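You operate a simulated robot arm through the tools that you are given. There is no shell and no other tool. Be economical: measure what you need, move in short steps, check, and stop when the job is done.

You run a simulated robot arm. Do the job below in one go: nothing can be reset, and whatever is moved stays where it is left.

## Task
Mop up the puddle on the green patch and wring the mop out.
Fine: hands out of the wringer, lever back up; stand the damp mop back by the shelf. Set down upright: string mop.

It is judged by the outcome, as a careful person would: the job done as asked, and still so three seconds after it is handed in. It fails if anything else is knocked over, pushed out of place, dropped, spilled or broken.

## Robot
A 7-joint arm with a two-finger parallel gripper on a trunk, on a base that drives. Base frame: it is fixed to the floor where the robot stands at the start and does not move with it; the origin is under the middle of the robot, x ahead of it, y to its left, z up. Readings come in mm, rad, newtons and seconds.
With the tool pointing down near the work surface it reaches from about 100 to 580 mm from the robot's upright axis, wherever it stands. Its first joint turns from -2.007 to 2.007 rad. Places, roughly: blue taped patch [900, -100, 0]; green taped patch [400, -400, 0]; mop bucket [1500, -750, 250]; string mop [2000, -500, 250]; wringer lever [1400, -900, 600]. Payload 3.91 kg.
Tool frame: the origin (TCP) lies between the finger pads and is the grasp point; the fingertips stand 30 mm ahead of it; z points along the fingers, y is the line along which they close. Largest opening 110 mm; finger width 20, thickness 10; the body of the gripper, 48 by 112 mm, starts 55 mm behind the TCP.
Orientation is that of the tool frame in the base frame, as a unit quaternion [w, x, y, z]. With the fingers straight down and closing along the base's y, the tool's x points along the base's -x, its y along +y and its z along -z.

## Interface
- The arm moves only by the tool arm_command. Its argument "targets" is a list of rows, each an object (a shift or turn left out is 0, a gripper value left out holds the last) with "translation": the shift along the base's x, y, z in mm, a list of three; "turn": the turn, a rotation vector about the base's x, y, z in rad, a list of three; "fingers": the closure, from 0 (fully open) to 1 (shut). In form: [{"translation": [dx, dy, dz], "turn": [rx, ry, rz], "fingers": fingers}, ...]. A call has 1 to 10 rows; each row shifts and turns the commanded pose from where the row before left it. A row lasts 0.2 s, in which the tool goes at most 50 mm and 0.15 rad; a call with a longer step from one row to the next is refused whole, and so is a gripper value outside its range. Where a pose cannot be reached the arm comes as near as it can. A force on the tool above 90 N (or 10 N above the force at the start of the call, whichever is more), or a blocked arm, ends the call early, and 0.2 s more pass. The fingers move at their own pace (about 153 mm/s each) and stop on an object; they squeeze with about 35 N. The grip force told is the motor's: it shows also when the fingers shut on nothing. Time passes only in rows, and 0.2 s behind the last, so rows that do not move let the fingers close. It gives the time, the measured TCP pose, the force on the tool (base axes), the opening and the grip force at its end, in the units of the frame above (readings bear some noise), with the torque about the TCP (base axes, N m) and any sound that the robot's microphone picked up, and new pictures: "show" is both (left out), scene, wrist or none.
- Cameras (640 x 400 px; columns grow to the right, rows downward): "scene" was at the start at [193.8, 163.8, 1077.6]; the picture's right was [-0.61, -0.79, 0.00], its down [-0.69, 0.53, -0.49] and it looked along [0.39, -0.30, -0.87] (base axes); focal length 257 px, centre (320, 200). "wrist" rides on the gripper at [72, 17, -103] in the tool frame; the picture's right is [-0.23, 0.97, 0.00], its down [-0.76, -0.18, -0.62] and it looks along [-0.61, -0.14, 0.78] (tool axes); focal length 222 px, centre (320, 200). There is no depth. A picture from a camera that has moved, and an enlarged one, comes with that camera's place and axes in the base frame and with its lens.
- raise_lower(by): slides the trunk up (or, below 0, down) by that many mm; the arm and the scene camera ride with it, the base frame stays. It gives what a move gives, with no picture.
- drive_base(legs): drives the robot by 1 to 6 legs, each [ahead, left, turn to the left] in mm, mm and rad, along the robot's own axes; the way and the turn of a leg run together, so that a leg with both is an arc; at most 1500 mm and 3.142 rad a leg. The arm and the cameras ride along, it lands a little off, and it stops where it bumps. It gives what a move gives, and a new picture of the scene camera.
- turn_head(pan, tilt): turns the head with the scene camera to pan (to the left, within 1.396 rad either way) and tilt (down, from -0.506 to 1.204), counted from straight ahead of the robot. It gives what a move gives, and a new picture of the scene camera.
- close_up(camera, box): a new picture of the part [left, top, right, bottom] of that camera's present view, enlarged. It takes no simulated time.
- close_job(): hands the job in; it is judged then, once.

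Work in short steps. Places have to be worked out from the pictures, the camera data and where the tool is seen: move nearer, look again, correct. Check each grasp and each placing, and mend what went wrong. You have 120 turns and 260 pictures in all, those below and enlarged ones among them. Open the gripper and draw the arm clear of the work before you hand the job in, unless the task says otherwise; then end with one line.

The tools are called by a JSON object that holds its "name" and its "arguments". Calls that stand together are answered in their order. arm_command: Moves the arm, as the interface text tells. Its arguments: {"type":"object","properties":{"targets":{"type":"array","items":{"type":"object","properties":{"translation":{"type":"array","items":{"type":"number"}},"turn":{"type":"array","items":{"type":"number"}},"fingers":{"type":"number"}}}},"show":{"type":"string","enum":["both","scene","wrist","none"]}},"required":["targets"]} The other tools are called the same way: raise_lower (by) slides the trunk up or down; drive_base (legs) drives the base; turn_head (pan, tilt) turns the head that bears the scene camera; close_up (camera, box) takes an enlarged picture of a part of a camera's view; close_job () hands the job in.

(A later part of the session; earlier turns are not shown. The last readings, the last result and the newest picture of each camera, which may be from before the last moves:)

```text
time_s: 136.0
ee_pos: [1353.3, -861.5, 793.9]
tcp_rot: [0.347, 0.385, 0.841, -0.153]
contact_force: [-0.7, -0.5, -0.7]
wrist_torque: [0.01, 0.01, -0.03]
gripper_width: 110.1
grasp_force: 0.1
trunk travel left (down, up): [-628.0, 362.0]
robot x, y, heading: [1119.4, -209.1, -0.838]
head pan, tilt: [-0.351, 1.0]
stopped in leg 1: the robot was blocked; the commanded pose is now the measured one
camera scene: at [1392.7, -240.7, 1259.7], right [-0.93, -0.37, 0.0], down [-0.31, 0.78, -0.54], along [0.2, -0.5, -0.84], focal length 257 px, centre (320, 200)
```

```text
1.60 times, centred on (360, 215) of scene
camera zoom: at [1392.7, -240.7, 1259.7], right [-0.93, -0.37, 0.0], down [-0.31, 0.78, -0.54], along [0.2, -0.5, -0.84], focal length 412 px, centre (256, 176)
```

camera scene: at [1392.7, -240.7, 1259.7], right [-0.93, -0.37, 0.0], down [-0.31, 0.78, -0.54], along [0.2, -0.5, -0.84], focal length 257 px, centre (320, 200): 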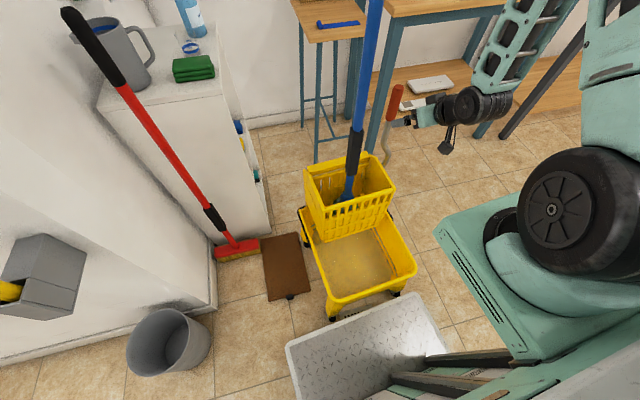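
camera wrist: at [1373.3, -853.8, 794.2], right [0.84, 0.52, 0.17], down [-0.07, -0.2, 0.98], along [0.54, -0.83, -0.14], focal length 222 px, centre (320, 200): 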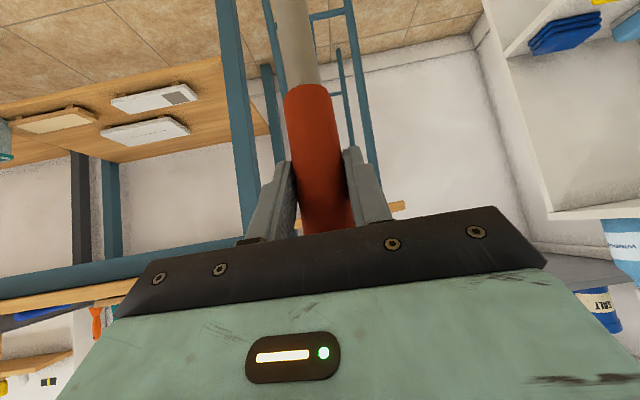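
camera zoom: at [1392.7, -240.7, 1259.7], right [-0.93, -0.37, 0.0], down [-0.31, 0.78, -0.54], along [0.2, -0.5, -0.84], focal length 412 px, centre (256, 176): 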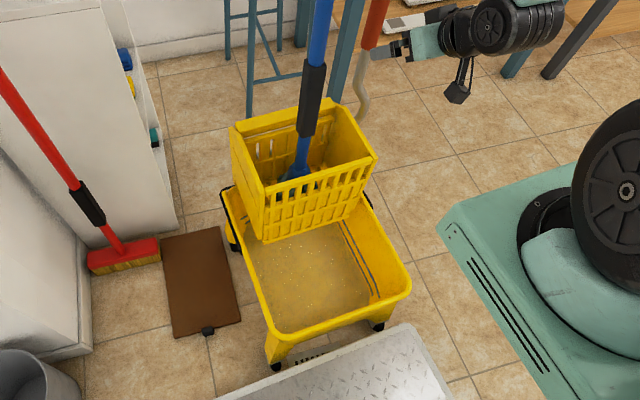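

The base now touches and braces the bucket. The lever grip should be 65 mm straight ahead; I advance and check before closing.

{"name": "arm_command", "arguments": {"targets": [{"translation": [22, -24, -11]}, {"translation": [21, -24, -11]}], "show": "wrist"}}

{"name": "close_up", "arguments": {"camera": "scene", "box": [320, 60, 480, 180]}}

```text
time_s: 136.6
ee_pos: [1396.5, -908.9, 771.7]
tcp_rot: [0.346, 0.385, 0.842, -0.152]
contact_force: [0.4, 1.0, 1.1]
wrist_torque: [-0.03, -0.02, 0.02]
gripper_width: 109.9
grasp_force: 0.1
trunk travel left (down, up): [-628.0, 362.0]
robot x, y, heading: [1117.5, -205.2, -0.841]
head pan, tilt: [-0.351, 1.0]
camera wrist: at [1326.5, -803.1, 795.4], right [0.84, 0.52, 0.17], down [-0.07, -0.2, 0.98], along [0.54, -0.83, -0.14], focal length 222 px, centre (320, 200)
```

wrist: 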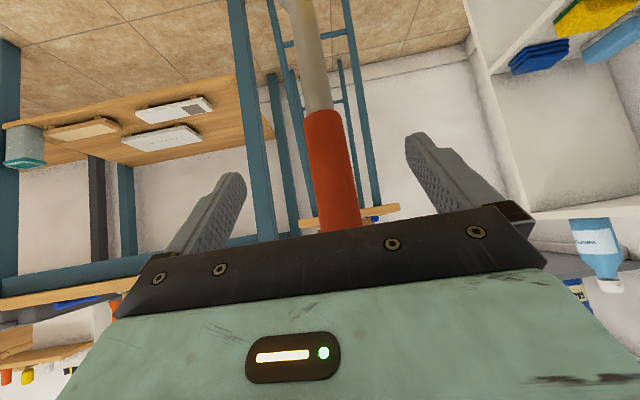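

```text
3.33 times, centred on (400, 120) of scene
camera zoom: at [1392.6, -240.6, 1259.8], right [-0.93, -0.37, 0.0], down [-0.31, 0.78, -0.54], along [0.2, -0.5, -0.84], focal length 858 px, centre (53, 467)
```

zoom: 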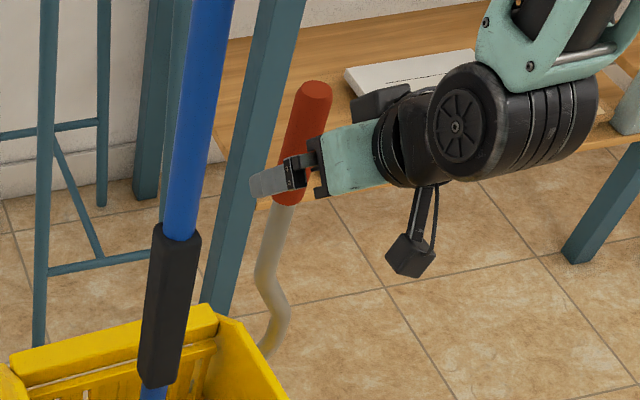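

The lever is still ~42 mm ahead (apparent size). I advance and close.

{"name": "arm_command", "arguments": {"targets": [{"translation": [14, -16, 0]}, {"translation": [14, -15, 0]}, {"fingers": 1}, {"fingers": 1}, {"fingers": 1}], "show": "wrist"}}

{"name": "close_up", "arguments": {"camera": "scene", "box": [260, 60, 460, 260]}}

```text
time_s: 137.8
ee_pos: [1425.0, -939.2, 772.2]
tcp_rot: [0.347, 0.385, 0.842, -0.153]
contact_force: [2.7, 0.6, 0.6]
wrist_torque: [-0.16, 0.54, -0.26]
gripper_width: 31.8
grasp_force: 35.3
trunk travel left (down, up): [-628.0, 362.0]
robot x, y, heading: [1121.0, -207.7, -0.844]
head pan, tilt: [-0.351, 1.0]
camera wrist: at [1355.4, -833.8, 795.0], right [0.84, 0.52, 0.17], down [-0.07, -0.2, 0.98], along [0.54, -0.83, -0.13], focal length 222 px, centre (320, 200)
```

wrist: 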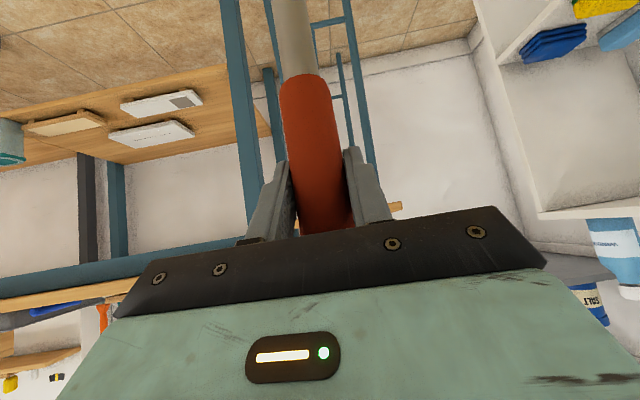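

```text
2.00 times, centred on (360, 160) of scene
camera zoom: at [1392.9, -240.7, 1259.6], right [-0.93, -0.37, 0.0], down [-0.31, 0.78, -0.54], along [0.2, -0.5, -0.84], focal length 515 px, centre (240, 280)
```

zoom: 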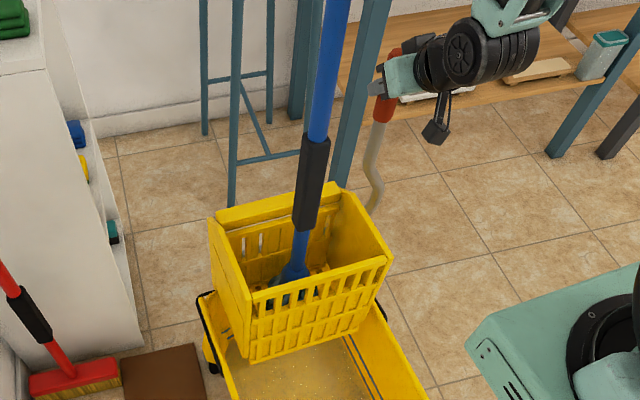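

Gripped again. I pull toward the bucket front 40 mm with the bucket braced.

{"name": "arm_command", "arguments": {"targets": [{"translation": [-9, 10, 0], "turn": [-0.03, -0.027, 0]}, {"translation": [-9, 10, -1], "turn": [-0.03, -0.027, 0]}, {"translation": [-9, 10, -2], "turn": [-0.03, -0.027, 0]}], "show": "none"}}

{"name": "close_up", "arguments": {"camera": "scene", "box": [260, 60, 460, 260]}}

```text
time_s: 138.6
ee_pos: [1397.6, -909.4, 769.2]
tcp_rot: [0.397, 0.375, 0.819, -0.174]
contact_force: [3.9, 2.9, 0.6]
wrist_torque: [-0.02, 1.01, -0.3]
gripper_width: 31.8
grasp_force: 35.1
trunk travel left (down, up): [-628.0, 362.0]
robot x, y, heading: [1118.4, -204.6, -0.841]
head pan, tilt: [-0.351, 1.0]
```

```text
2.00 times, centred on (360, 160) of scene
camera zoom: at [1392.9, -240.6, 1259.7], right [-0.93, -0.37, 0.0], down [-0.31, 0.78, -0.54], along [0.2, -0.5, -0.84], focal length 515 px, centre (240, 280)
```

zoom: 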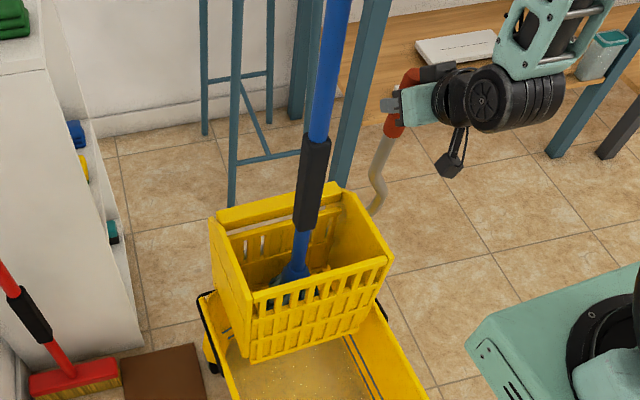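

The lever now swings freely forward (tiny force, bucket stays). I follow the arc: pulling forward and down while pitching the tool along.

{"name": "arm_command", "arguments": {"targets": [{"translation": [-22.3, 25, -5.7], "turn": [-0.0745, -0.0667, 0]}, {"translation": [-21.9, 24.4, -9], "turn": [-0.0745, -0.0667, 0]}, {"translation": [-21.1, 23.6, -12.3], "turn": [-0.0745, -0.0667, 0]}], "show": "none"}}

{"name": "close_up", "arguments": {"camera": "scene", "box": [260, 60, 500, 260]}}

```text
time_s: 139.4
ee_pos: [1331.9, -836.3, 742.2]
tcp_rot: [0.516, 0.344, 0.751, -0.227]
contact_force: [2.6, -1.8, 0.1]
wrist_torque: [-0.8, 0.51, -0.59]
gripper_width: 32.2
grasp_force: 35.2
trunk travel left (down, up): [-628.0, 362.0]
robot x, y, heading: [1124.2, -207.2, -0.845]
head pan, tilt: [-0.351, 1.0]
```

```text
2.00 times, centred on (380, 160) of scene
camera zoom: at [1392.9, -240.8, 1259.7], right [-0.93, -0.37, 0.0], down [-0.31, 0.78, -0.54], along [0.2, -0.5, -0.84], focal length 515 px, centre (200, 280)
```

zoom: 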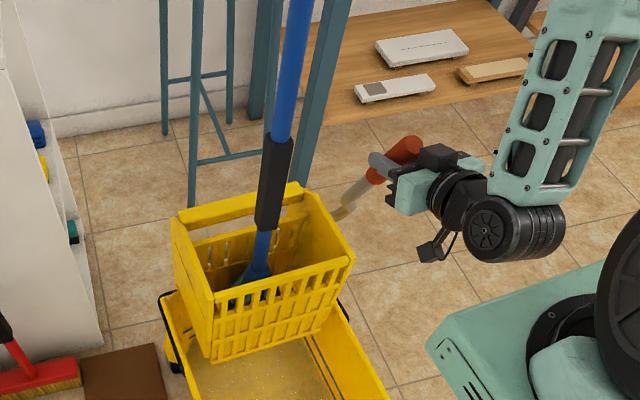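

The lever swings nicely with little force, bucket still. I continue along the arc.

{"name": "arm_command", "arguments": {"targets": [{"translation": [-20.2, 22.6, -15.4], "turn": [-0.0745, -0.0667, 0]}, {"translation": [-19.1, 21.3, -18.4], "turn": [-0.0745, -0.0667, 0]}, {"translation": [-17.8, 19.9, -21], "turn": [-0.0745, -0.0667, 0]}], "show": "none"}}

{"name": "close_up", "arguments": {"camera": "scene", "box": [260, 60, 500, 260]}}

```text
time_s: 140.2
ee_pos: [1275.0, -771.4, 686.9]
tcp_rot: [0.623, 0.305, 0.666, -0.274]
contact_force: [-1.8, -2.8, 2.9]
wrist_torque: [0.21, 0.49, -0.66]
gripper_width: 32.1
grasp_force: 35.2
trunk travel left (down, up): [-628.0, 362.0]
robot x, y, heading: [1121.1, -204.7, -0.836]
head pan, tilt: [-0.351, 1.0]
```

```text
2.00 times, centred on (380, 160) of scene
camera zoom: at [1392.7, -240.5, 1259.7], right [-0.93, -0.37, 0.0], down [-0.31, 0.78, -0.54], along [0.2, -0.5, -0.84], focal length 515 px, centre (200, 280)
```

zoom: 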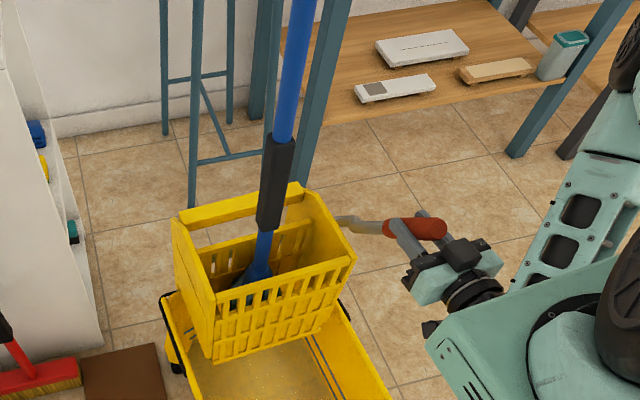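

Lever is about 45° down, bucket unmoved. I continue down the arc, pitching the tool down so the wrist stays above the base.

{"name": "arm_command", "arguments": {"targets": [{"translation": [-16.3, 18.2, -23.7], "turn": [0.045, 0.04, 0]}, {"translation": [-14.6, 16.3, -26], "turn": [0.045, 0.04, 0]}, {"translation": [-12.8, 14.3, -28], "turn": [0.045, 0.04, 0]}], "show": "none"}}

{"name": "close_up", "arguments": {"camera": "scene", "box": [260, 60, 500, 260]}}

```text
time_s: 141.0
ee_pos: [1230.7, -723.6, 610.9]
tcp_rot: [0.561, 0.33, 0.718, -0.246]
contact_force: [-1.5, -2.9, 13.9]
wrist_torque: [-2.12, -0.03, -1.18]
gripper_width: 32.2
grasp_force: 35.0
trunk travel left (down, up): [-628.0, 362.0]
robot x, y, heading: [1117.6, -200.4, -0.843]
head pan, tilt: [-0.351, 1.0]
```

```text
2.00 times, centred on (380, 160) of scene
camera zoom: at [1392.6, -240.4, 1259.8], right [-0.93, -0.37, 0.0], down [-0.31, 0.78, -0.54], along [0.2, -0.5, -0.84], focal length 515 px, centre (200, 280)
```

zoom: 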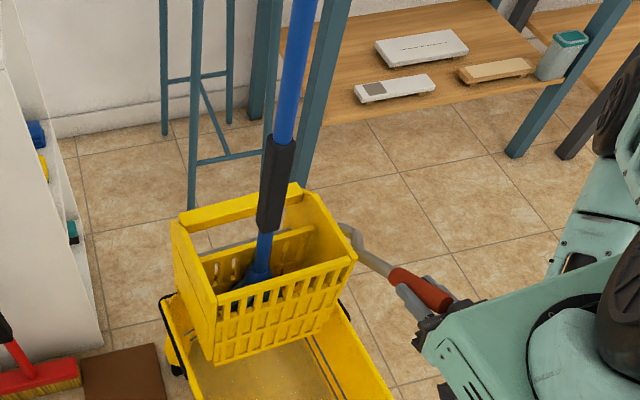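

The press plate has moved forward onto the mop. I pitch the tool further down in place so the wrist rises clear of my base before pressing on.

{"name": "arm_command", "arguments": {"targets": [{"turn": [0.09, 0.08, 0]}, {"turn": [0.09, 0.08, 0]}, {"turn": [0.09, 0.08, 0]}, {"turn": [0.09, 0.08, 0]}], "show": "wrist"}}

{"name": "close_up", "arguments": {"camera": "scene", "box": [260, 60, 500, 260]}}

```text
time_s: 142.0
ee_pos: [1231.6, -723.0, 609.8]
tcp_rot: [0.372, 0.382, 0.831, -0.161]
contact_force: [-3.2, 0.6, 13.7]
wrist_torque: [-0.71, -0.79, 0.13]
gripper_width: 31.9
grasp_force: 35.3
trunk travel left (down, up): [-628.0, 362.0]
robot x, y, heading: [1119.1, -205.9, -0.843]
head pan, tilt: [-0.351, 1.0]
camera wrist: at [1161.3, -616.3, 626.1], right [0.83, 0.52, 0.18], down [-0.11, -0.16, 0.98], along [0.54, -0.84, -0.08], focal length 222 px, centre (320, 200)
```

wrist: 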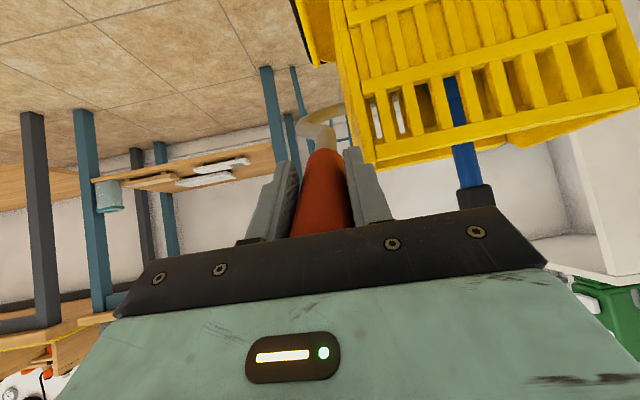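

```text
2.00 times, centred on (380, 160) of scene
camera zoom: at [1392.5, -240.3, 1259.7], right [-0.93, -0.37, 0.0], down [-0.31, 0.78, -0.54], along [0.2, -0.5, -0.84], focal length 515 px, centre (200, 280)
```

zoom: 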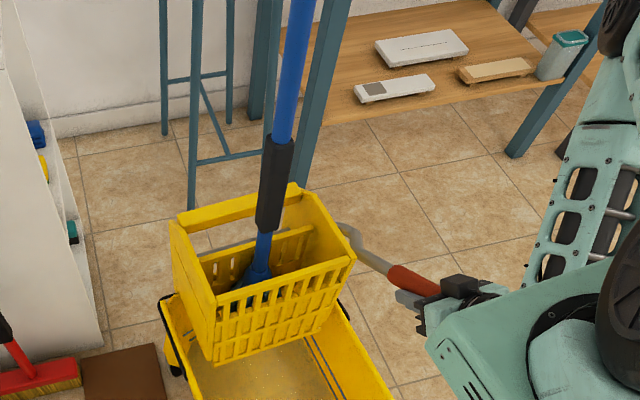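

Good. Lever angle is ~58° (radius 340). I press on along the arc, watching the force.

{"name": "arm_command", "arguments": {"targets": [{"translation": [-10.9, 12.2, -29.8], "turn": [-0.02, -0.018, 0]}], "show": "none"}}

{"name": "arm_command", "arguments": {"targets": [{"translation": [-8.9, 9.9, -31.3], "turn": [-0.02, -0.018, 0]}], "show": "none"}}

{"name": "close_up", "arguments": {"camera": "scene", "box": [260, 60, 500, 260]}}

```text
time_s: 142.4
ee_pos: [1222.5, -712.3, 581.1]
tcp_rot: [0.382, 0.38, 0.826, -0.166]
contact_force: [-3.7, 2.6, 12.1]
wrist_torque: [0.14, -0.39, -0.15]
gripper_width: 31.7
grasp_force: 34.7
trunk travel left (down, up): [-628.0, 362.0]
robot x, y, heading: [1119.1, -206.6, -0.846]
head pan, tilt: [-0.351, 1.0]
```

```text
time_s: 142.8
ee_pos: [1212.5, -701.7, 548.7]
tcp_rot: [0.395, 0.376, 0.821, -0.172]
contact_force: [0.6, 1.3, 13.3]
wrist_torque: [0.02, -0.42, 0.13]
gripper_width: 31.9
grasp_force: 34.9
trunk travel left (down, up): [-628.0, 362.0]
robot x, y, heading: [1120.8, -203.9, -0.844]
head pan, tilt: [-0.351, 1.0]
```

```text
2.00 times, centred on (380, 160) of scene
camera zoom: at [1392.7, -240.3, 1259.8], right [-0.93, -0.37, 0.0], down [-0.31, 0.78, -0.54], along [0.2, -0.5, -0.84], focal length 515 px, centre (200, 280)
```

zoom: 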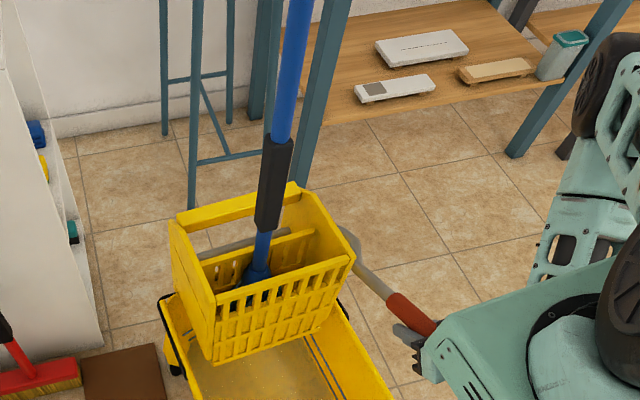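

Plate keeps advancing with steady light force. Two more steps.

{"name": "arm_command", "arguments": {"targets": [{"translation": [-6.7, 7.5, -32.5], "turn": [-0.02, -0.018, 0]}], "show": "none"}}

{"name": "arm_command", "arguments": {"targets": [{"translation": [-4.5, 5.1, -33.3], "turn": [-0.02, -0.018, 0]}], "show": "none"}}

{"name": "close_up", "arguments": {"camera": "scene", "box": [260, 60, 500, 260]}}

```text
time_s: 143.2
ee_pos: [1205.2, -695.0, 515.6]
tcp_rot: [0.406, 0.374, 0.815, -0.177]
contact_force: [0.1, 1.6, 16.1]
wrist_torque: [-0.18, -0.23, 0.06]
gripper_width: 31.9
grasp_force: 34.7
trunk travel left (down, up): [-628.0, 362.0]
robot x, y, heading: [1120.1, -207.0, -0.845]
head pan, tilt: [-0.351, 1.0]
```

```text
time_s: 143.8
ee_pos: [1202.2, -726.3, 501.2]
tcp_rot: [0.428, 0.356, 0.805, -0.206]
contact_force: [-1.4, 2.6, 15.3]
wrist_torque: [0.75, 0.37, 0.72]
gripper_width: 32.8
grasp_force: 34.7
trunk travel left (down, up): [-628.0, 362.0]
robot x, y, heading: [1119.7, -201.8, -0.841]
head pan, tilt: [-0.351, 1.0]
stopped in row 1: the arm was blocked; the commanded pose is now the measured one
```

```text
2.00 times, centred on (380, 160) of scene
camera zoom: at [1392.7, -240.4, 1259.7], right [-0.93, -0.37, 0.0], down [-0.31, 0.78, -0.54], along [0.2, -0.5, -0.84], focal length 515 px, centre (200, 280)
```

zoom: 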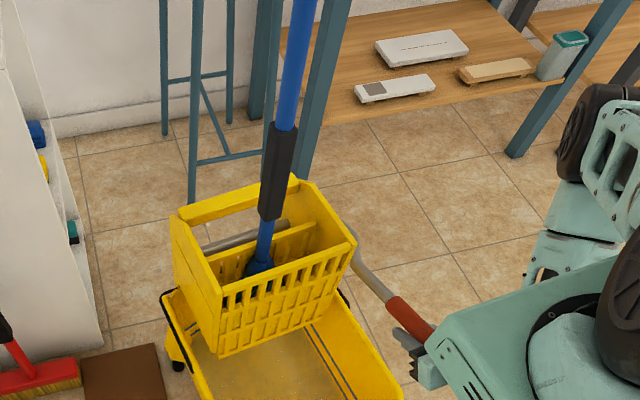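

The arm hit its own joint limit; I return to the previous pose and continue downward with the trunk instead.

{"name": "arm_command", "arguments": {"targets": [{"translation": [3, 31, 14]}], "show": "none"}}

{"name": "raise_lower", "arguments": {"by": -35}}

{"name": "close_up", "arguments": {"camera": "scene", "box": [260, 50, 500, 250]}}

```text
time_s: 144.2
ee_pos: [1203.8, -705.1, 519.5]
tcp_rot: [0.43, 0.354, 0.801, -0.218]
contact_force: [3.3, -2.4, 10.5]
wrist_torque: [1.05, 0.82, 0.43]
gripper_width: 31.9
grasp_force: 35.1
trunk travel left (down, up): [-628.0, 362.0]
robot x, y, heading: [1115.3, -210.1, -0.841]
head pan, tilt: [-0.351, 1.0]
```

```text
time_s: 145.0
ee_pos: [1202.5, -705.1, 483.9]
tcp_rot: [0.43, 0.354, 0.802, -0.217]
contact_force: [-1.6, -0.5, 16.2]
wrist_torque: [0.73, 0.22, 0.26]
gripper_width: 31.8
grasp_force: 34.9
trunk travel left (down, up): [-593.0, 397.0]
robot x, y, heading: [1118.2, -206.3, -0.841]
head pan, tilt: [-0.351, 1.0]
```

```text
2.00 times, centred on (380, 150) of scene
camera zoom: at [1392.7, -240.4, 1224.6], right [-0.93, -0.37, 0.0], down [-0.31, 0.78, -0.54], along [0.2, -0.5, -0.84], focal length 515 px, centre (200, 300)
```

zoom: 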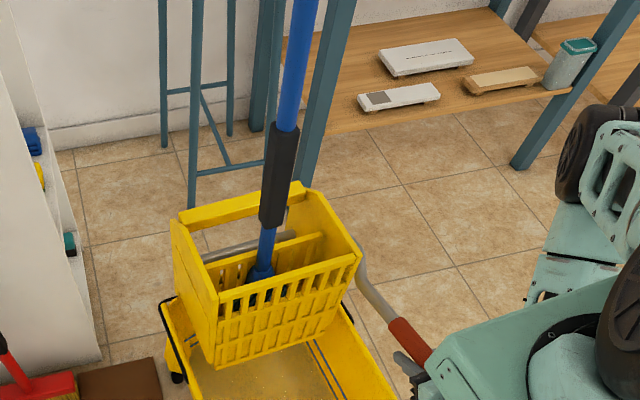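

Fine. Another 35 mm down by trunk.

{"name": "raise_lower", "arguments": {"by": -35}}

{"name": "close_up", "arguments": {"camera": "scene", "box": [260, 50, 500, 250]}}

```text
time_s: 145.8
ee_pos: [1204.4, -706.2, 449.7]
tcp_rot: [0.43, 0.353, 0.802, -0.217]
contact_force: [-1.1, 0.6, 18.8]
wrist_torque: [0.87, 0.49, 0.05]
gripper_width: 31.7
grasp_force: 34.4
trunk travel left (down, up): [-558.0, 432.0]
robot x, y, heading: [1118.6, -205.0, -0.845]
head pan, tilt: [-0.351, 1.0]
```

```text
2.00 times, centred on (380, 150) of scene
camera zoom: at [1392.7, -240.4, 1189.6], right [-0.93, -0.37, 0.0], down [-0.31, 0.78, -0.54], along [0.2, -0.5, -0.84], focal length 515 px, centre (200, 300)
```

zoom: 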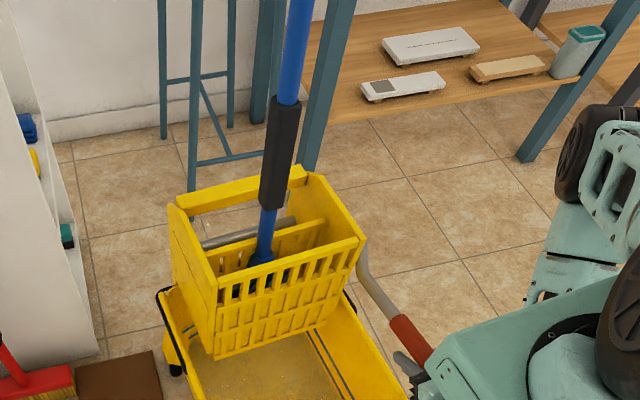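

Resistance rises slowly (19 N); plate is closing on the mop. I press another 40 mm.

{"name": "raise_lower", "arguments": {"by": -40}}

{"name": "close_up", "arguments": {"camera": "scene", "box": [260, 50, 500, 250]}}

```text
time_s: 146.3
ee_pos: [1204.5, -708.2, 439.4]
tcp_rot: [0.439, 0.352, 0.796, -0.221]
contact_force: [0.2, 4.7, 25.1]
wrist_torque: [0.07, -0.09, 0.18]
gripper_width: 31.9
grasp_force: 35.2
trunk travel left (down, up): [-543.0, 447.0]
robot x, y, heading: [1119.8, -207.6, -0.848]
head pan, tilt: [-0.351, 1.0]
stopped: the force on the tool passed its limit (the readings are from after the stop); the commanded pose is now the measured one
```

```text
2.00 times, centred on (380, 150) of scene
camera zoom: at [1392.6, -240.2, 1174.2], right [-0.93, -0.37, 0.0], down [-0.31, 0.78, -0.54], along [0.2, -0.5, -0.84], focal length 515 px, centre (200, 300)
```

zoom: 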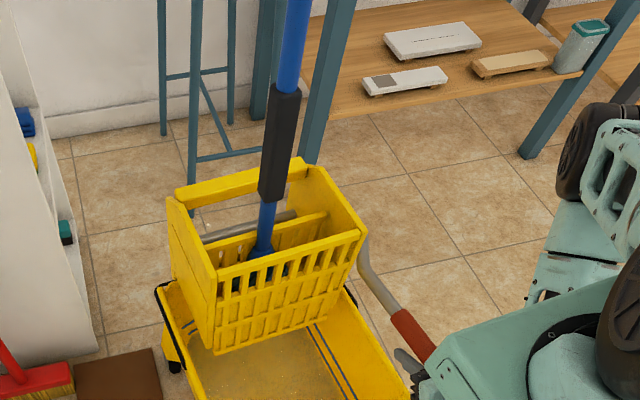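

The lever hit its end stop (force limit reached at ~90°). I hold it there a moment to wring.

{"name": "arm_command", "arguments": {"targets": [{"translation": [0, 0, -4]}, {"translation": [0, 0, 0]}, {"translation": [0, 0, 0]}, {"translation": [0, 0, 0]}, {"translation": [0, 0, 0]}], "show": "scene"}}

{"name": "close_up", "arguments": {"camera": "scene", "box": [290, 110, 390, 200]}}

```text
time_s: 147.5
ee_pos: [1202.9, -712.7, 438.9]
tcp_rot: [0.441, 0.35, 0.795, -0.225]
contact_force: [-2.5, 6.7, 68.9]
wrist_torque: [1.55, 1.26, 0.0]
gripper_width: 31.3
grasp_force: 34.6
trunk travel left (down, up): [-543.0, 447.0]
robot x, y, heading: [1118.8, -205.8, -0.845]
head pan, tilt: [-0.351, 1.0]
camera scene: at [1392.5, -239.2, 1175.0], right [-0.93, -0.37, 0.0], down [-0.31, 0.78, -0.54], along [0.2, -0.5, -0.84], focal length 257 px, centre (320, 200)
```

scene: 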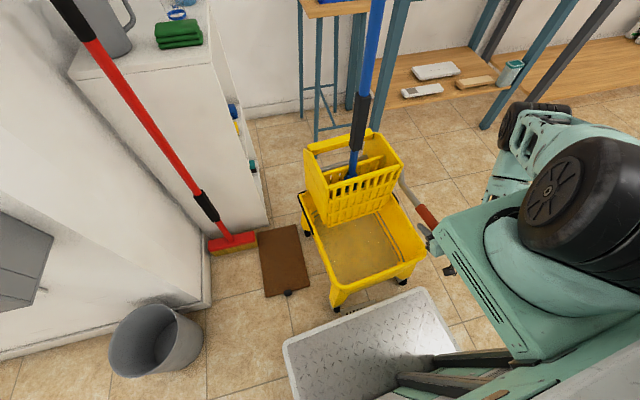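

```text
4.44 times, centred on (340, 155) of scene
camera zoom: at [1392.5, -239.2, 1175.0], right [-0.93, -0.37, 0.0], down [-0.31, 0.78, -0.54], along [0.2, -0.5, -0.84], focal length 1144 px, centre (231, 400)
```

zoom: 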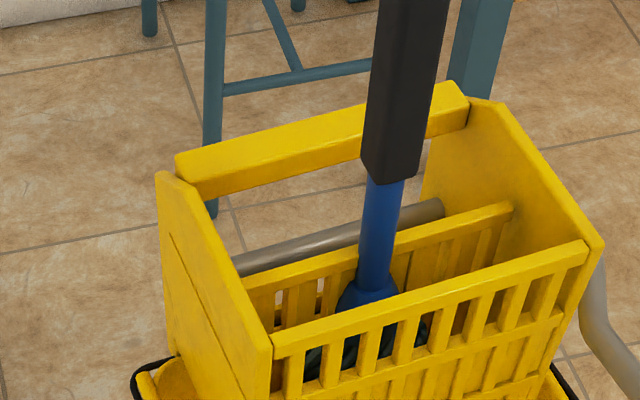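

The mop is squeezed tight between plate and grille. Now I bring the lever back up: first with the trunk.

{"name": "raise_lower", "arguments": {"by": 75}}

{"name": "arm_command", "arguments": {"targets": [{"translation": [7, -7, 33]}, {"translation": [9, -10, 31]}, {"translation": [11, -12, 30]}], "show": "none"}}

{"name": "close_up", "arguments": {"camera": "scene", "box": [260, 50, 500, 250]}}

```text
time_s: 148.6
ee_pos: [1205.0, -712.0, 512.6]
tcp_rot: [0.439, 0.351, 0.796, -0.224]
contact_force: [-1.7, 1.3, 15.7]
wrist_torque: [-0.18, -0.15, 0.02]
gripper_width: 30.1
grasp_force: 35.1
trunk travel left (down, up): [-618.0, 372.0]
robot x, y, heading: [1121.5, -205.5, -0.842]
head pan, tilt: [-0.351, 1.0]
```

```text
time_s: 149.4
ee_pos: [1232.0, -736.8, 603.5]
tcp_rot: [0.437, 0.353, 0.797, -0.22]
contact_force: [-0.4, -0.7, -0.4]
wrist_torque: [0.0, 0.0, 0.02]
gripper_width: 0.1
grasp_force: 35.3
trunk travel left (down, up): [-618.0, 372.0]
robot x, y, heading: [1120.8, -203.7, -0.844]
head pan, tilt: [-0.351, 1.0]
```

```text
2.00 times, centred on (380, 150) of scene
camera zoom: at [1392.7, -241.0, 1249.7], right [-0.93, -0.37, 0.0], down [-0.31, 0.78, -0.54], along [0.2, -0.5, -0.84], focal length 515 px, centre (200, 300)
```

zoom: 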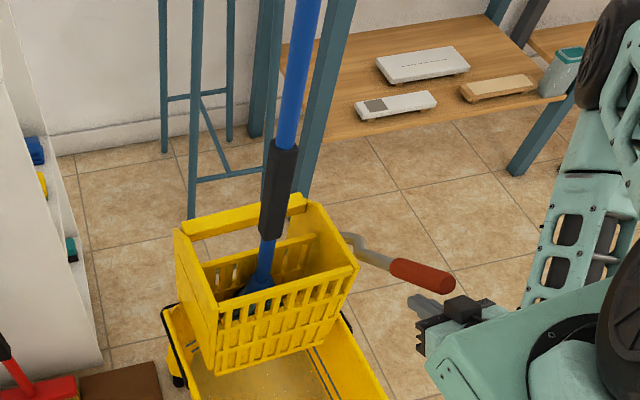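

The gripper slipped off; the lever is springing back. I wait a moment to see where it comes to rest.

{"name": "arm_command", "arguments": {"targets": [{"fingers": 0}, {"fingers": 0}, {"fingers": 0}, {"fingers": 0}, {"fingers": 0}], "show": "wrist"}}

{"name": "close_up", "arguments": {"camera": "scene", "box": [260, 50, 500, 250]}}

```text
time_s: 150.6
ee_pos: [1231.5, -736.5, 603.5]
tcp_rot: [0.437, 0.353, 0.798, -0.219]
contact_force: [0.2, 0.6, 0.1]
wrist_torque: [0.02, -0.05, -0.03]
gripper_width: 110.3
grasp_force: 0.1
trunk travel left (down, up): [-618.0, 372.0]
robot x, y, heading: [1123.4, -202.1, -0.844]
head pan, tilt: [-0.351, 1.0]
camera wrist: at [1161.1, -628.4, 594.7], right [0.82, 0.55, 0.15], down [-0.19, 0.01, 0.98], along [0.54, -0.83, 0.11], focal length 222 px, centre (320, 200)
```

wrist: 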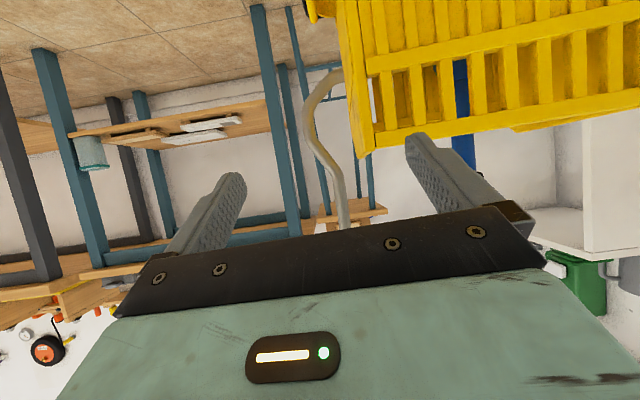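

```text
2.00 times, centred on (380, 150) of scene
camera zoom: at [1392.7, -240.9, 1249.7], right [-0.93, -0.37, 0.0], down [-0.31, 0.78, -0.54], along [0.2, -0.5, -0.84], focal length 515 px, centre (200, 300)
```

zoom: 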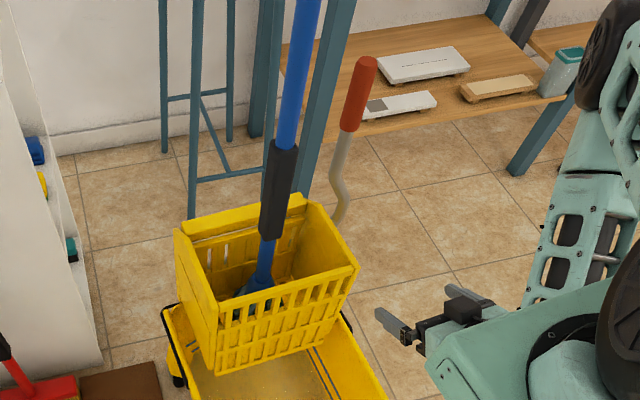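

The lever sprang back upright by itself. Next I fetch the mop: I level the tool, then back off and shift left to line up with the handle.

{"name": "arm_command", "arguments": {"targets": [{"translation": [-15, 17, 20]}, {"translation": [-10, 11, 30], "turn": [-0.1, -0.089, 0]}, {"translation": [0, 0, 30], "turn": [-0.1, -0.089, 0]}, {"translation": [0, 0, 30], "turn": [-0.1, -0.089, 0]}], "show": "none"}}

{"name": "drive_base", "arguments": {"legs": [[-226, 0, 0], [0, 177, 0]]}}

{"name": "close_up", "arguments": {"camera": "wrist", "box": [0, 0, 640, 400]}}

{"name": "close_up", "arguments": {"camera": "scene", "box": [260, 30, 500, 330]}}

```text
time_s: 151.6
ee_pos: [1207.1, -708.9, 713.7]
tcp_rot: [0.587, 0.309, 0.691, -0.287]
contact_force: [0.3, 0.0, 0.1]
wrist_torque: [0.02, 0.01, -0.03]
gripper_width: 110.2
grasp_force: 0.2
trunk travel left (down, up): [-618.0, 372.0]
robot x, y, heading: [1118.6, -207.3, -0.846]
head pan, tilt: [-0.351, 1.0]
```

```text
time_s: 154.4
ee_pos: [1191.4, -421.7, 713.7]
tcp_rot: [0.587, 0.309, 0.691, -0.286]
contact_force: [0.0, -0.6, 0.5]
wrist_torque: [0.02, 0.0, -0.01]
gripper_width: 110.0
grasp_force: 0.1
trunk travel left (down, up): [-618.0, 372.0]
robot x, y, heading: [1097.3, 79.6, -0.843]
head pan, tilt: [-0.351, 1.0]
camera scene: at [1375.3, 46.4, 1249.7], right [-0.93, -0.37, 0.0], down [-0.31, 0.78, -0.54], along [0.2, -0.5, -0.84], focal length 257 px, centre (320, 200)
```

scene: 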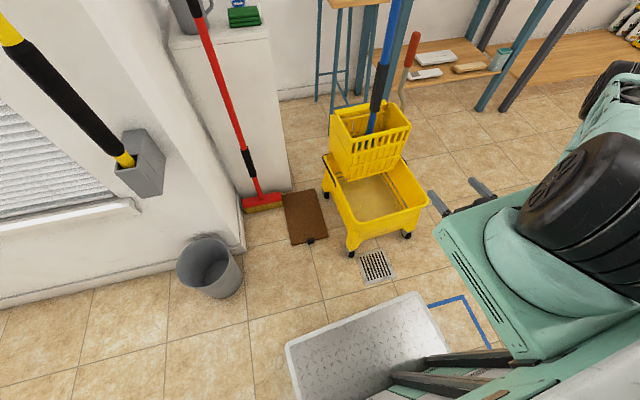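

```text
1.00 times, centred on (320, 200) of wrist
camera zoom: at [1128.5, -324.0, 655.9], right [0.77, 0.61, 0.19], down [-0.44, 0.29, 0.85], along [0.46, -0.74, 0.49], focal length 222 px, centre (320, 200)
```

zoom: 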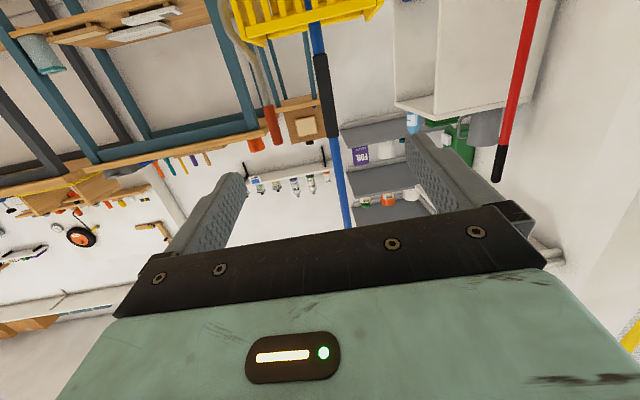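

```text
1.33 times, centred on (380, 180) of scene
camera zoom: at [1375.3, 46.4, 1249.7], right [-0.93, -0.37, 0.0], down [-0.31, 0.78, -0.54], along [0.2, -0.5, -0.84], focal length 343 px, centre (240, 227)
```

zoom: 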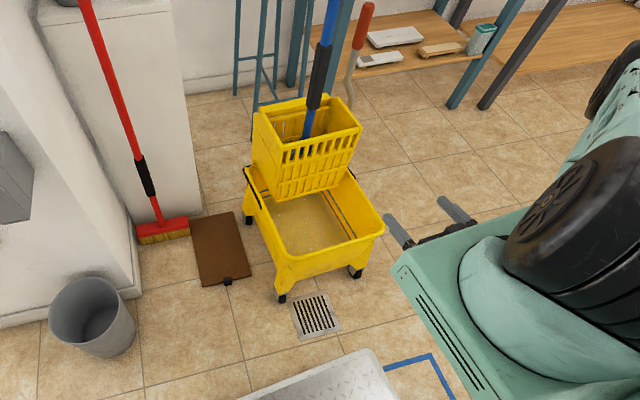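

The mop leans back ~14° in the basket; sleeve centre ≈ (1482,-767,716). I pitch the tool slightly and approach.

{"name": "arm_command", "arguments": {"targets": [{"translation": [29, -34.4, 1], "turn": [0.067, 0.06, 0]}, {"translation": [29, -34.4, 1]}, {"translation": [29, -34.4, 1]}, {"translation": [29, -34.4, 1]}, {"translation": [29, -34.4, 1]}, {"translation": [29, -34.4, 1]}, {"translation": [29, -34.4, 1]}, {"translation": [29, -34.4, 1]}], "show": "wrist"}}

{"name": "close_up", "arguments": {"camera": "scene", "box": [310, 30, 470, 180]}}

```text
time_s: 156.2
ee_pos: [1423.4, -696.7, 720.4]
tcp_rot: [0.555, 0.32, 0.718, -0.272]
contact_force: [0.0, -0.3, -0.1]
wrist_torque: [0.0, 0.02, 0.01]
gripper_width: 109.8
grasp_force: 0.0
trunk travel left (down, up): [-618.0, 372.0]
robot x, y, heading: [1103.8, 79.8, -0.838]
head pan, tilt: [-0.351, 1.0]
camera wrist: at [1357.7, -595.8, 674.5], right [0.78, 0.59, 0.19], down [-0.39, 0.23, 0.89], along [0.49, -0.77, 0.41], focal length 222 px, centre (320, 200)
```

wrist: 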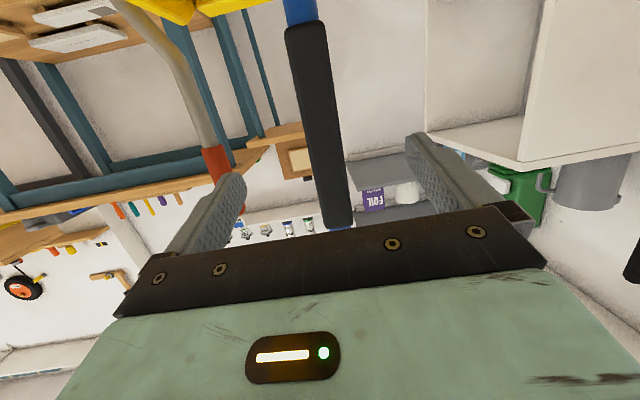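

```text
2.67 times, centred on (390, 105) of scene
camera zoom: at [1375.1, 46.3, 1249.7], right [-0.93, -0.37, 0.0], down [-0.31, 0.78, -0.54], along [0.2, -0.5, -0.84], focal length 686 px, centre (133, 453)
```

zoom: 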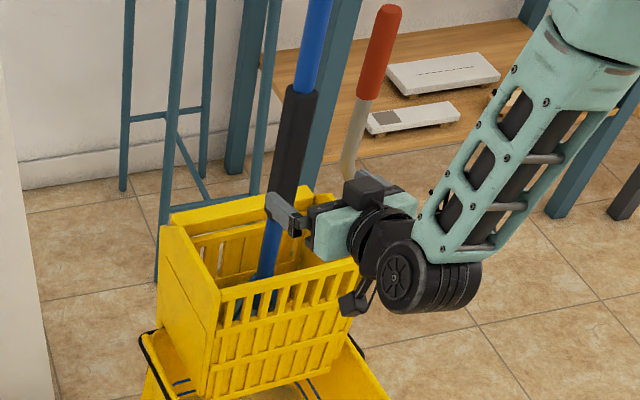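

Aligned; the handle is ~85 mm ahead. I lower 35 mm for a mid-sleeve grip, advance, and close.

{"name": "arm_command", "arguments": {"targets": [{"translation": [8, -9, -18]}, {"translation": [10, -12, -17]}, {"translation": [20, -24, 0]}, {"translation": [20, -24, 0]}, {"fingers": 1}, {"fingers": 1}, {"fingers": 1}], "show": "wrist"}}

{"name": "close_up", "arguments": {"camera": "scene", "box": [310, 30, 470, 180]}}

```text
time_s: 157.8
ee_pos: [1480.5, -765.0, 685.7]
tcp_rot: [0.555, 0.32, 0.718, -0.272]
contact_force: [0.3, 0.2, -0.2]
wrist_torque: [0.2, -0.19, -0.02]
gripper_width: 32.4
grasp_force: 34.7
trunk travel left (down, up): [-618.0, 372.0]
robot x, y, heading: [1103.9, 82.7, -0.839]
head pan, tilt: [-0.351, 1.0]
camera wrist: at [1415.3, -664.4, 639.1], right [0.78, 0.59, 0.19], down [-0.39, 0.23, 0.89], along [0.49, -0.77, 0.41], focal length 222 px, centre (320, 200)
```

wrist: 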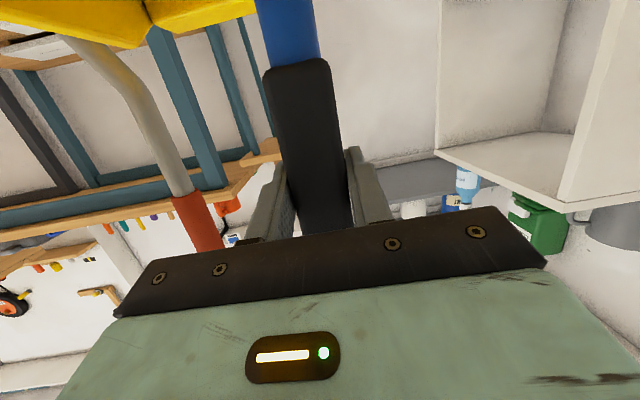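

```text
2.67 times, centred on (390, 105) of scene
camera zoom: at [1375.3, 46.4, 1249.6], right [-0.93, -0.37, 0.0], down [-0.31, 0.78, -0.54], along [0.2, -0.5, -0.84], focal length 686 px, centre (133, 453)
```

zoom: 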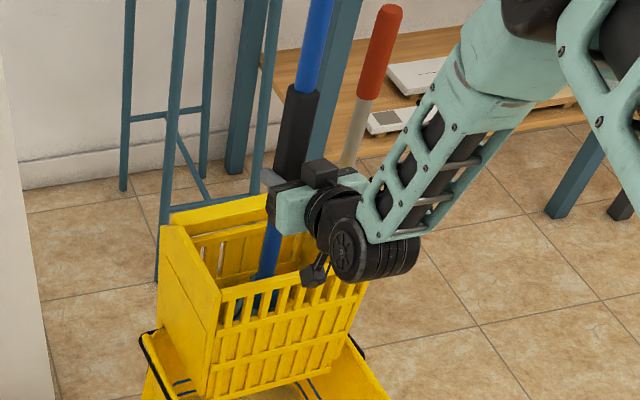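

Good grip. I lift with the trunk in steps, checking for catching.

{"name": "raise_lower", "arguments": {"by": 80}}

{"name": "close_up", "arguments": {"camera": "scene", "box": [310, 50, 470, 200]}}

```text
time_s: 159.0
ee_pos: [1480.9, -766.6, 765.3]
tcp_rot: [0.555, 0.32, 0.718, -0.272]
contact_force: [0.8, -0.2, -4.9]
wrist_torque: [0.02, 0.02, 0.01]
gripper_width: 32.0
grasp_force: 34.7
trunk travel left (down, up): [-698.0, 292.0]
robot x, y, heading: [1103.8, 77.8, -0.84]
head pan, tilt: [-0.351, 1.0]
```

```text
2.67 times, centred on (390, 125) of scene
camera zoom: at [1375.4, 46.1, 1329.6], right [-0.93, -0.37, 0.0], down [-0.31, 0.78, -0.54], along [0.2, -0.5, -0.84], focal length 686 px, centre (133, 400)
```

zoom: 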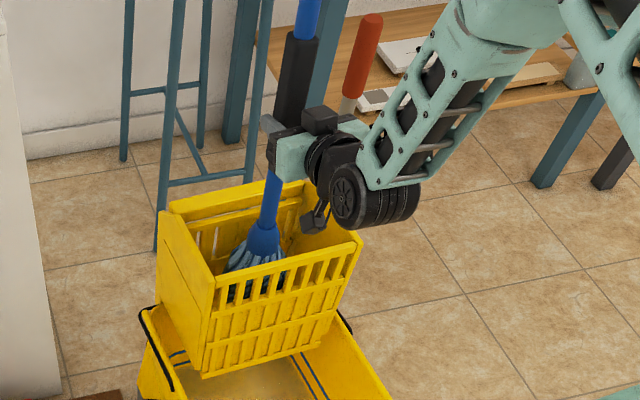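

Comes up freely and lighter (4.9 N). Continue up.

{"name": "raise_lower", "arguments": {"by": 120}}

{"name": "raise_lower", "arguments": {"by": 150}}

{"name": "close_up", "arguments": {"camera": "scene", "box": [290, 70, 490, 310]}}

```text
time_s: 160.5
ee_pos: [1480.0, -766.1, 885.7]
tcp_rot: [0.556, 0.32, 0.718, -0.272]
contact_force: [0.8, -0.4, -4.6]
wrist_torque: [0.04, 0.04, -0.01]
gripper_width: 32.1
grasp_force: 35.2
trunk travel left (down, up): [-818.0, 172.0]
robot x, y, heading: [1102.5, 81.7, -0.838]
head pan, tilt: [-0.351, 1.0]
```

```text
time_s: 162.2
ee_pos: [1481.2, -765.2, 1035.4]
tcp_rot: [0.555, 0.321, 0.718, -0.273]
contact_force: [0.3, -0.5, -5.2]
wrist_torque: [0.04, 0.01, -0.02]
gripper_width: 31.7
grasp_force: 35.0
trunk travel left (down, up): [-968.0, 22.0]
robot x, y, heading: [1098.4, 78.5, -0.839]
head pan, tilt: [-0.351, 1.0]
```

```text
1.67 times, centred on (390, 190) of scene
camera zoom: at [1375.4, 46.0, 1599.6], right [-0.93, -0.37, 0.0], down [-0.31, 0.78, -0.54], along [0.2, -0.5, -0.84], focal length 429 px, centre (203, 217)
```

zoom: 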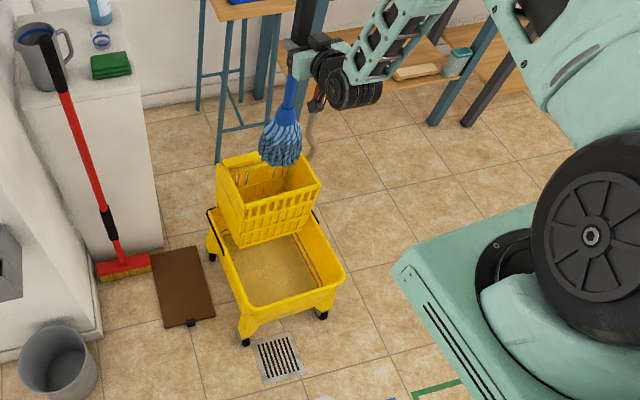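

The mop is out, and bucket/lever look right. I retract the arm, then turn left toward the mop's home.

{"name": "arm_command", "arguments": {"targets": [{"translation": [-27, 32, 0]}, {"translation": [-27, 32, 0]}, {"translation": [-27, 32, 0]}, {"translation": [-27, 32, 0]}, {"translation": [-27, 32, 0]}, {"translation": [-27, 32, 0]}], "show": "none"}}

{"name": "drive_base", "arguments": {"legs": [[-60, 0, 0], [0, 0, 0.53]]}}

{"name": "close_up", "arguments": {"camera": "wrist", "box": [0, 0, 640, 400]}}

```text
time_s: 163.7
ee_pos: [1318.3, -572.2, 1036.1]
tcp_rot: [0.556, 0.32, 0.718, -0.272]
contact_force: [-0.1, -0.5, -4.7]
wrist_torque: [0.0, 0.01, 0.01]
gripper_width: 31.7
grasp_force: 34.8
trunk travel left (down, up): [-968.0, 22.0]
robot x, y, heading: [1100.5, 81.9, -0.84]
head pan, tilt: [-0.351, 1.0]
```

```text
time_s: 166.1
ee_pos: [1578.9, -330.5, 1035.8]
tcp_rot: [0.607, 0.122, 0.777, -0.118]
contact_force: [0.0, -0.1, -4.9]
wrist_torque: [0.06, 0.03, 0.0]
gripper_width: 31.9
grasp_force: 35.1
trunk travel left (down, up): [-968.0, 22.0]
robot x, y, heading: [1064.3, 126.6, -0.309]
head pan, tilt: [-0.351, 1.0]
camera scene: at [1315.1, 233.3, 1599.6], right [-0.61, -0.79, 0.0], down [-0.66, 0.52, -0.54], along [0.43, -0.33, -0.84], focal length 257 px, centre (320, 200)
```

scene: 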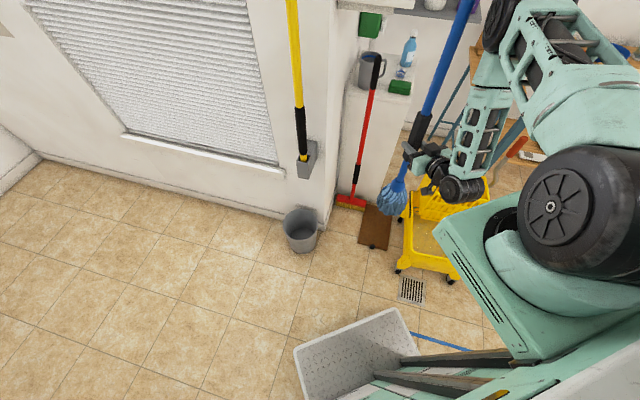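

```text
1.00 times, centred on (320, 200) of wrist
camera zoom: at [1471.7, -275.6, 990.1], right [0.38, 0.91, 0.19], down [-0.45, 0.0, 0.89], along [0.81, -0.42, 0.41], focal length 222 px, centre (320, 200)
```

zoom: 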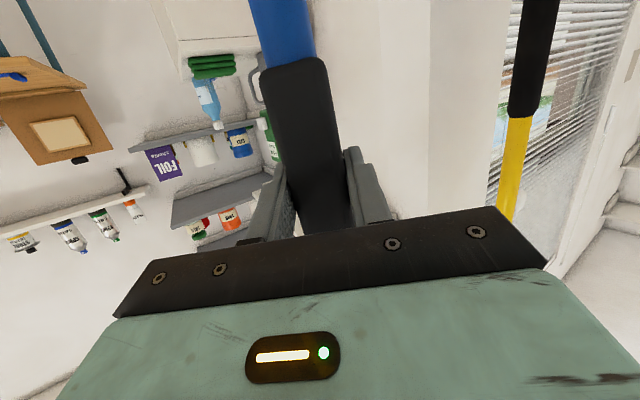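

I lower the trunk so the mop hangs about 100 mm above the floor, then check its tilt.

{"name": "raise_lower", "arguments": {"by": -400}}

{"name": "raise_lower", "arguments": {"by": -165}}

{"name": "turn_head", "arguments": {"pan": -0.45, "tilt": 0.7}}

{"name": "close_up", "arguments": {"camera": "scene", "box": [270, 80, 470, 280]}}

```text
time_s: 169.9
ee_pos: [1578.5, -329.7, 636.7]
tcp_rot: [0.607, 0.121, 0.777, -0.117]
contact_force: [0.0, 0.0, -4.3]
wrist_torque: [0.05, 0.0, 0.05]
gripper_width: 31.9
grasp_force: 34.9
trunk travel left (down, up): [-568.0, 422.0]
robot x, y, heading: [1062.0, 124.5, -0.309]
head pan, tilt: [-0.351, 1.0]
```

```text
time_s: 171.8
ee_pos: [1577.8, -330.6, 471.8]
tcp_rot: [0.607, 0.121, 0.777, -0.117]
contact_force: [-0.3, -0.5, -4.4]
wrist_torque: [0.02, 0.07, 0.0]
gripper_width: 31.8
grasp_force: 34.7
trunk travel left (down, up): [-403.0, 587.0]
robot x, y, heading: [1062.6, 127.0, -0.312]
head pan, tilt: [-0.351, 1.0]
```

```text
time_s: 172.6
ee_pos: [1579.1, -330.0, 472.2]
tcp_rot: [0.607, 0.121, 0.777, -0.117]
contact_force: [0.6, -0.6, -5.8]
wrist_torque: [0.07, 0.0, 0.0]
gripper_width: 31.8
grasp_force: 35.0
trunk travel left (down, up): [-403.0, 587.0]
robot x, y, heading: [1064.1, 128.0, -0.313]
head pan, tilt: [-0.45, 0.7]
camera scene: at [1321.5, 217.7, 1057.9], right [-0.69, -0.72, 0.0], down [-0.47, 0.44, -0.76], along [0.55, -0.53, -0.64], focal length 257 px, centre (320, 200)
```

scene: 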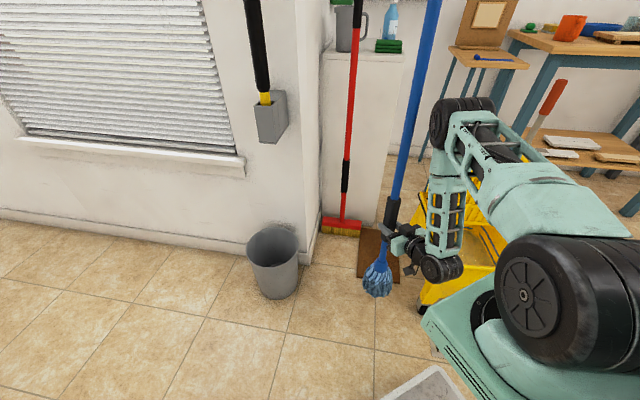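

```text
2.00 times, centred on (370, 180) of scene
camera zoom: at [1321.5, 217.7, 1057.9], right [-0.69, -0.72, 0.0], down [-0.47, 0.44, -0.76], along [0.55, -0.53, -0.64], focal length 515 px, centre (220, 240)
```

zoom: 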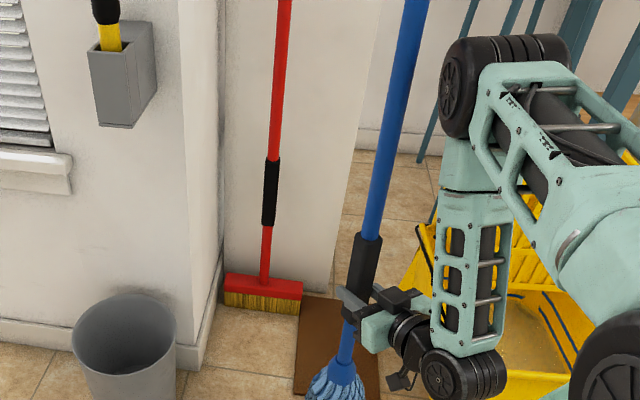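

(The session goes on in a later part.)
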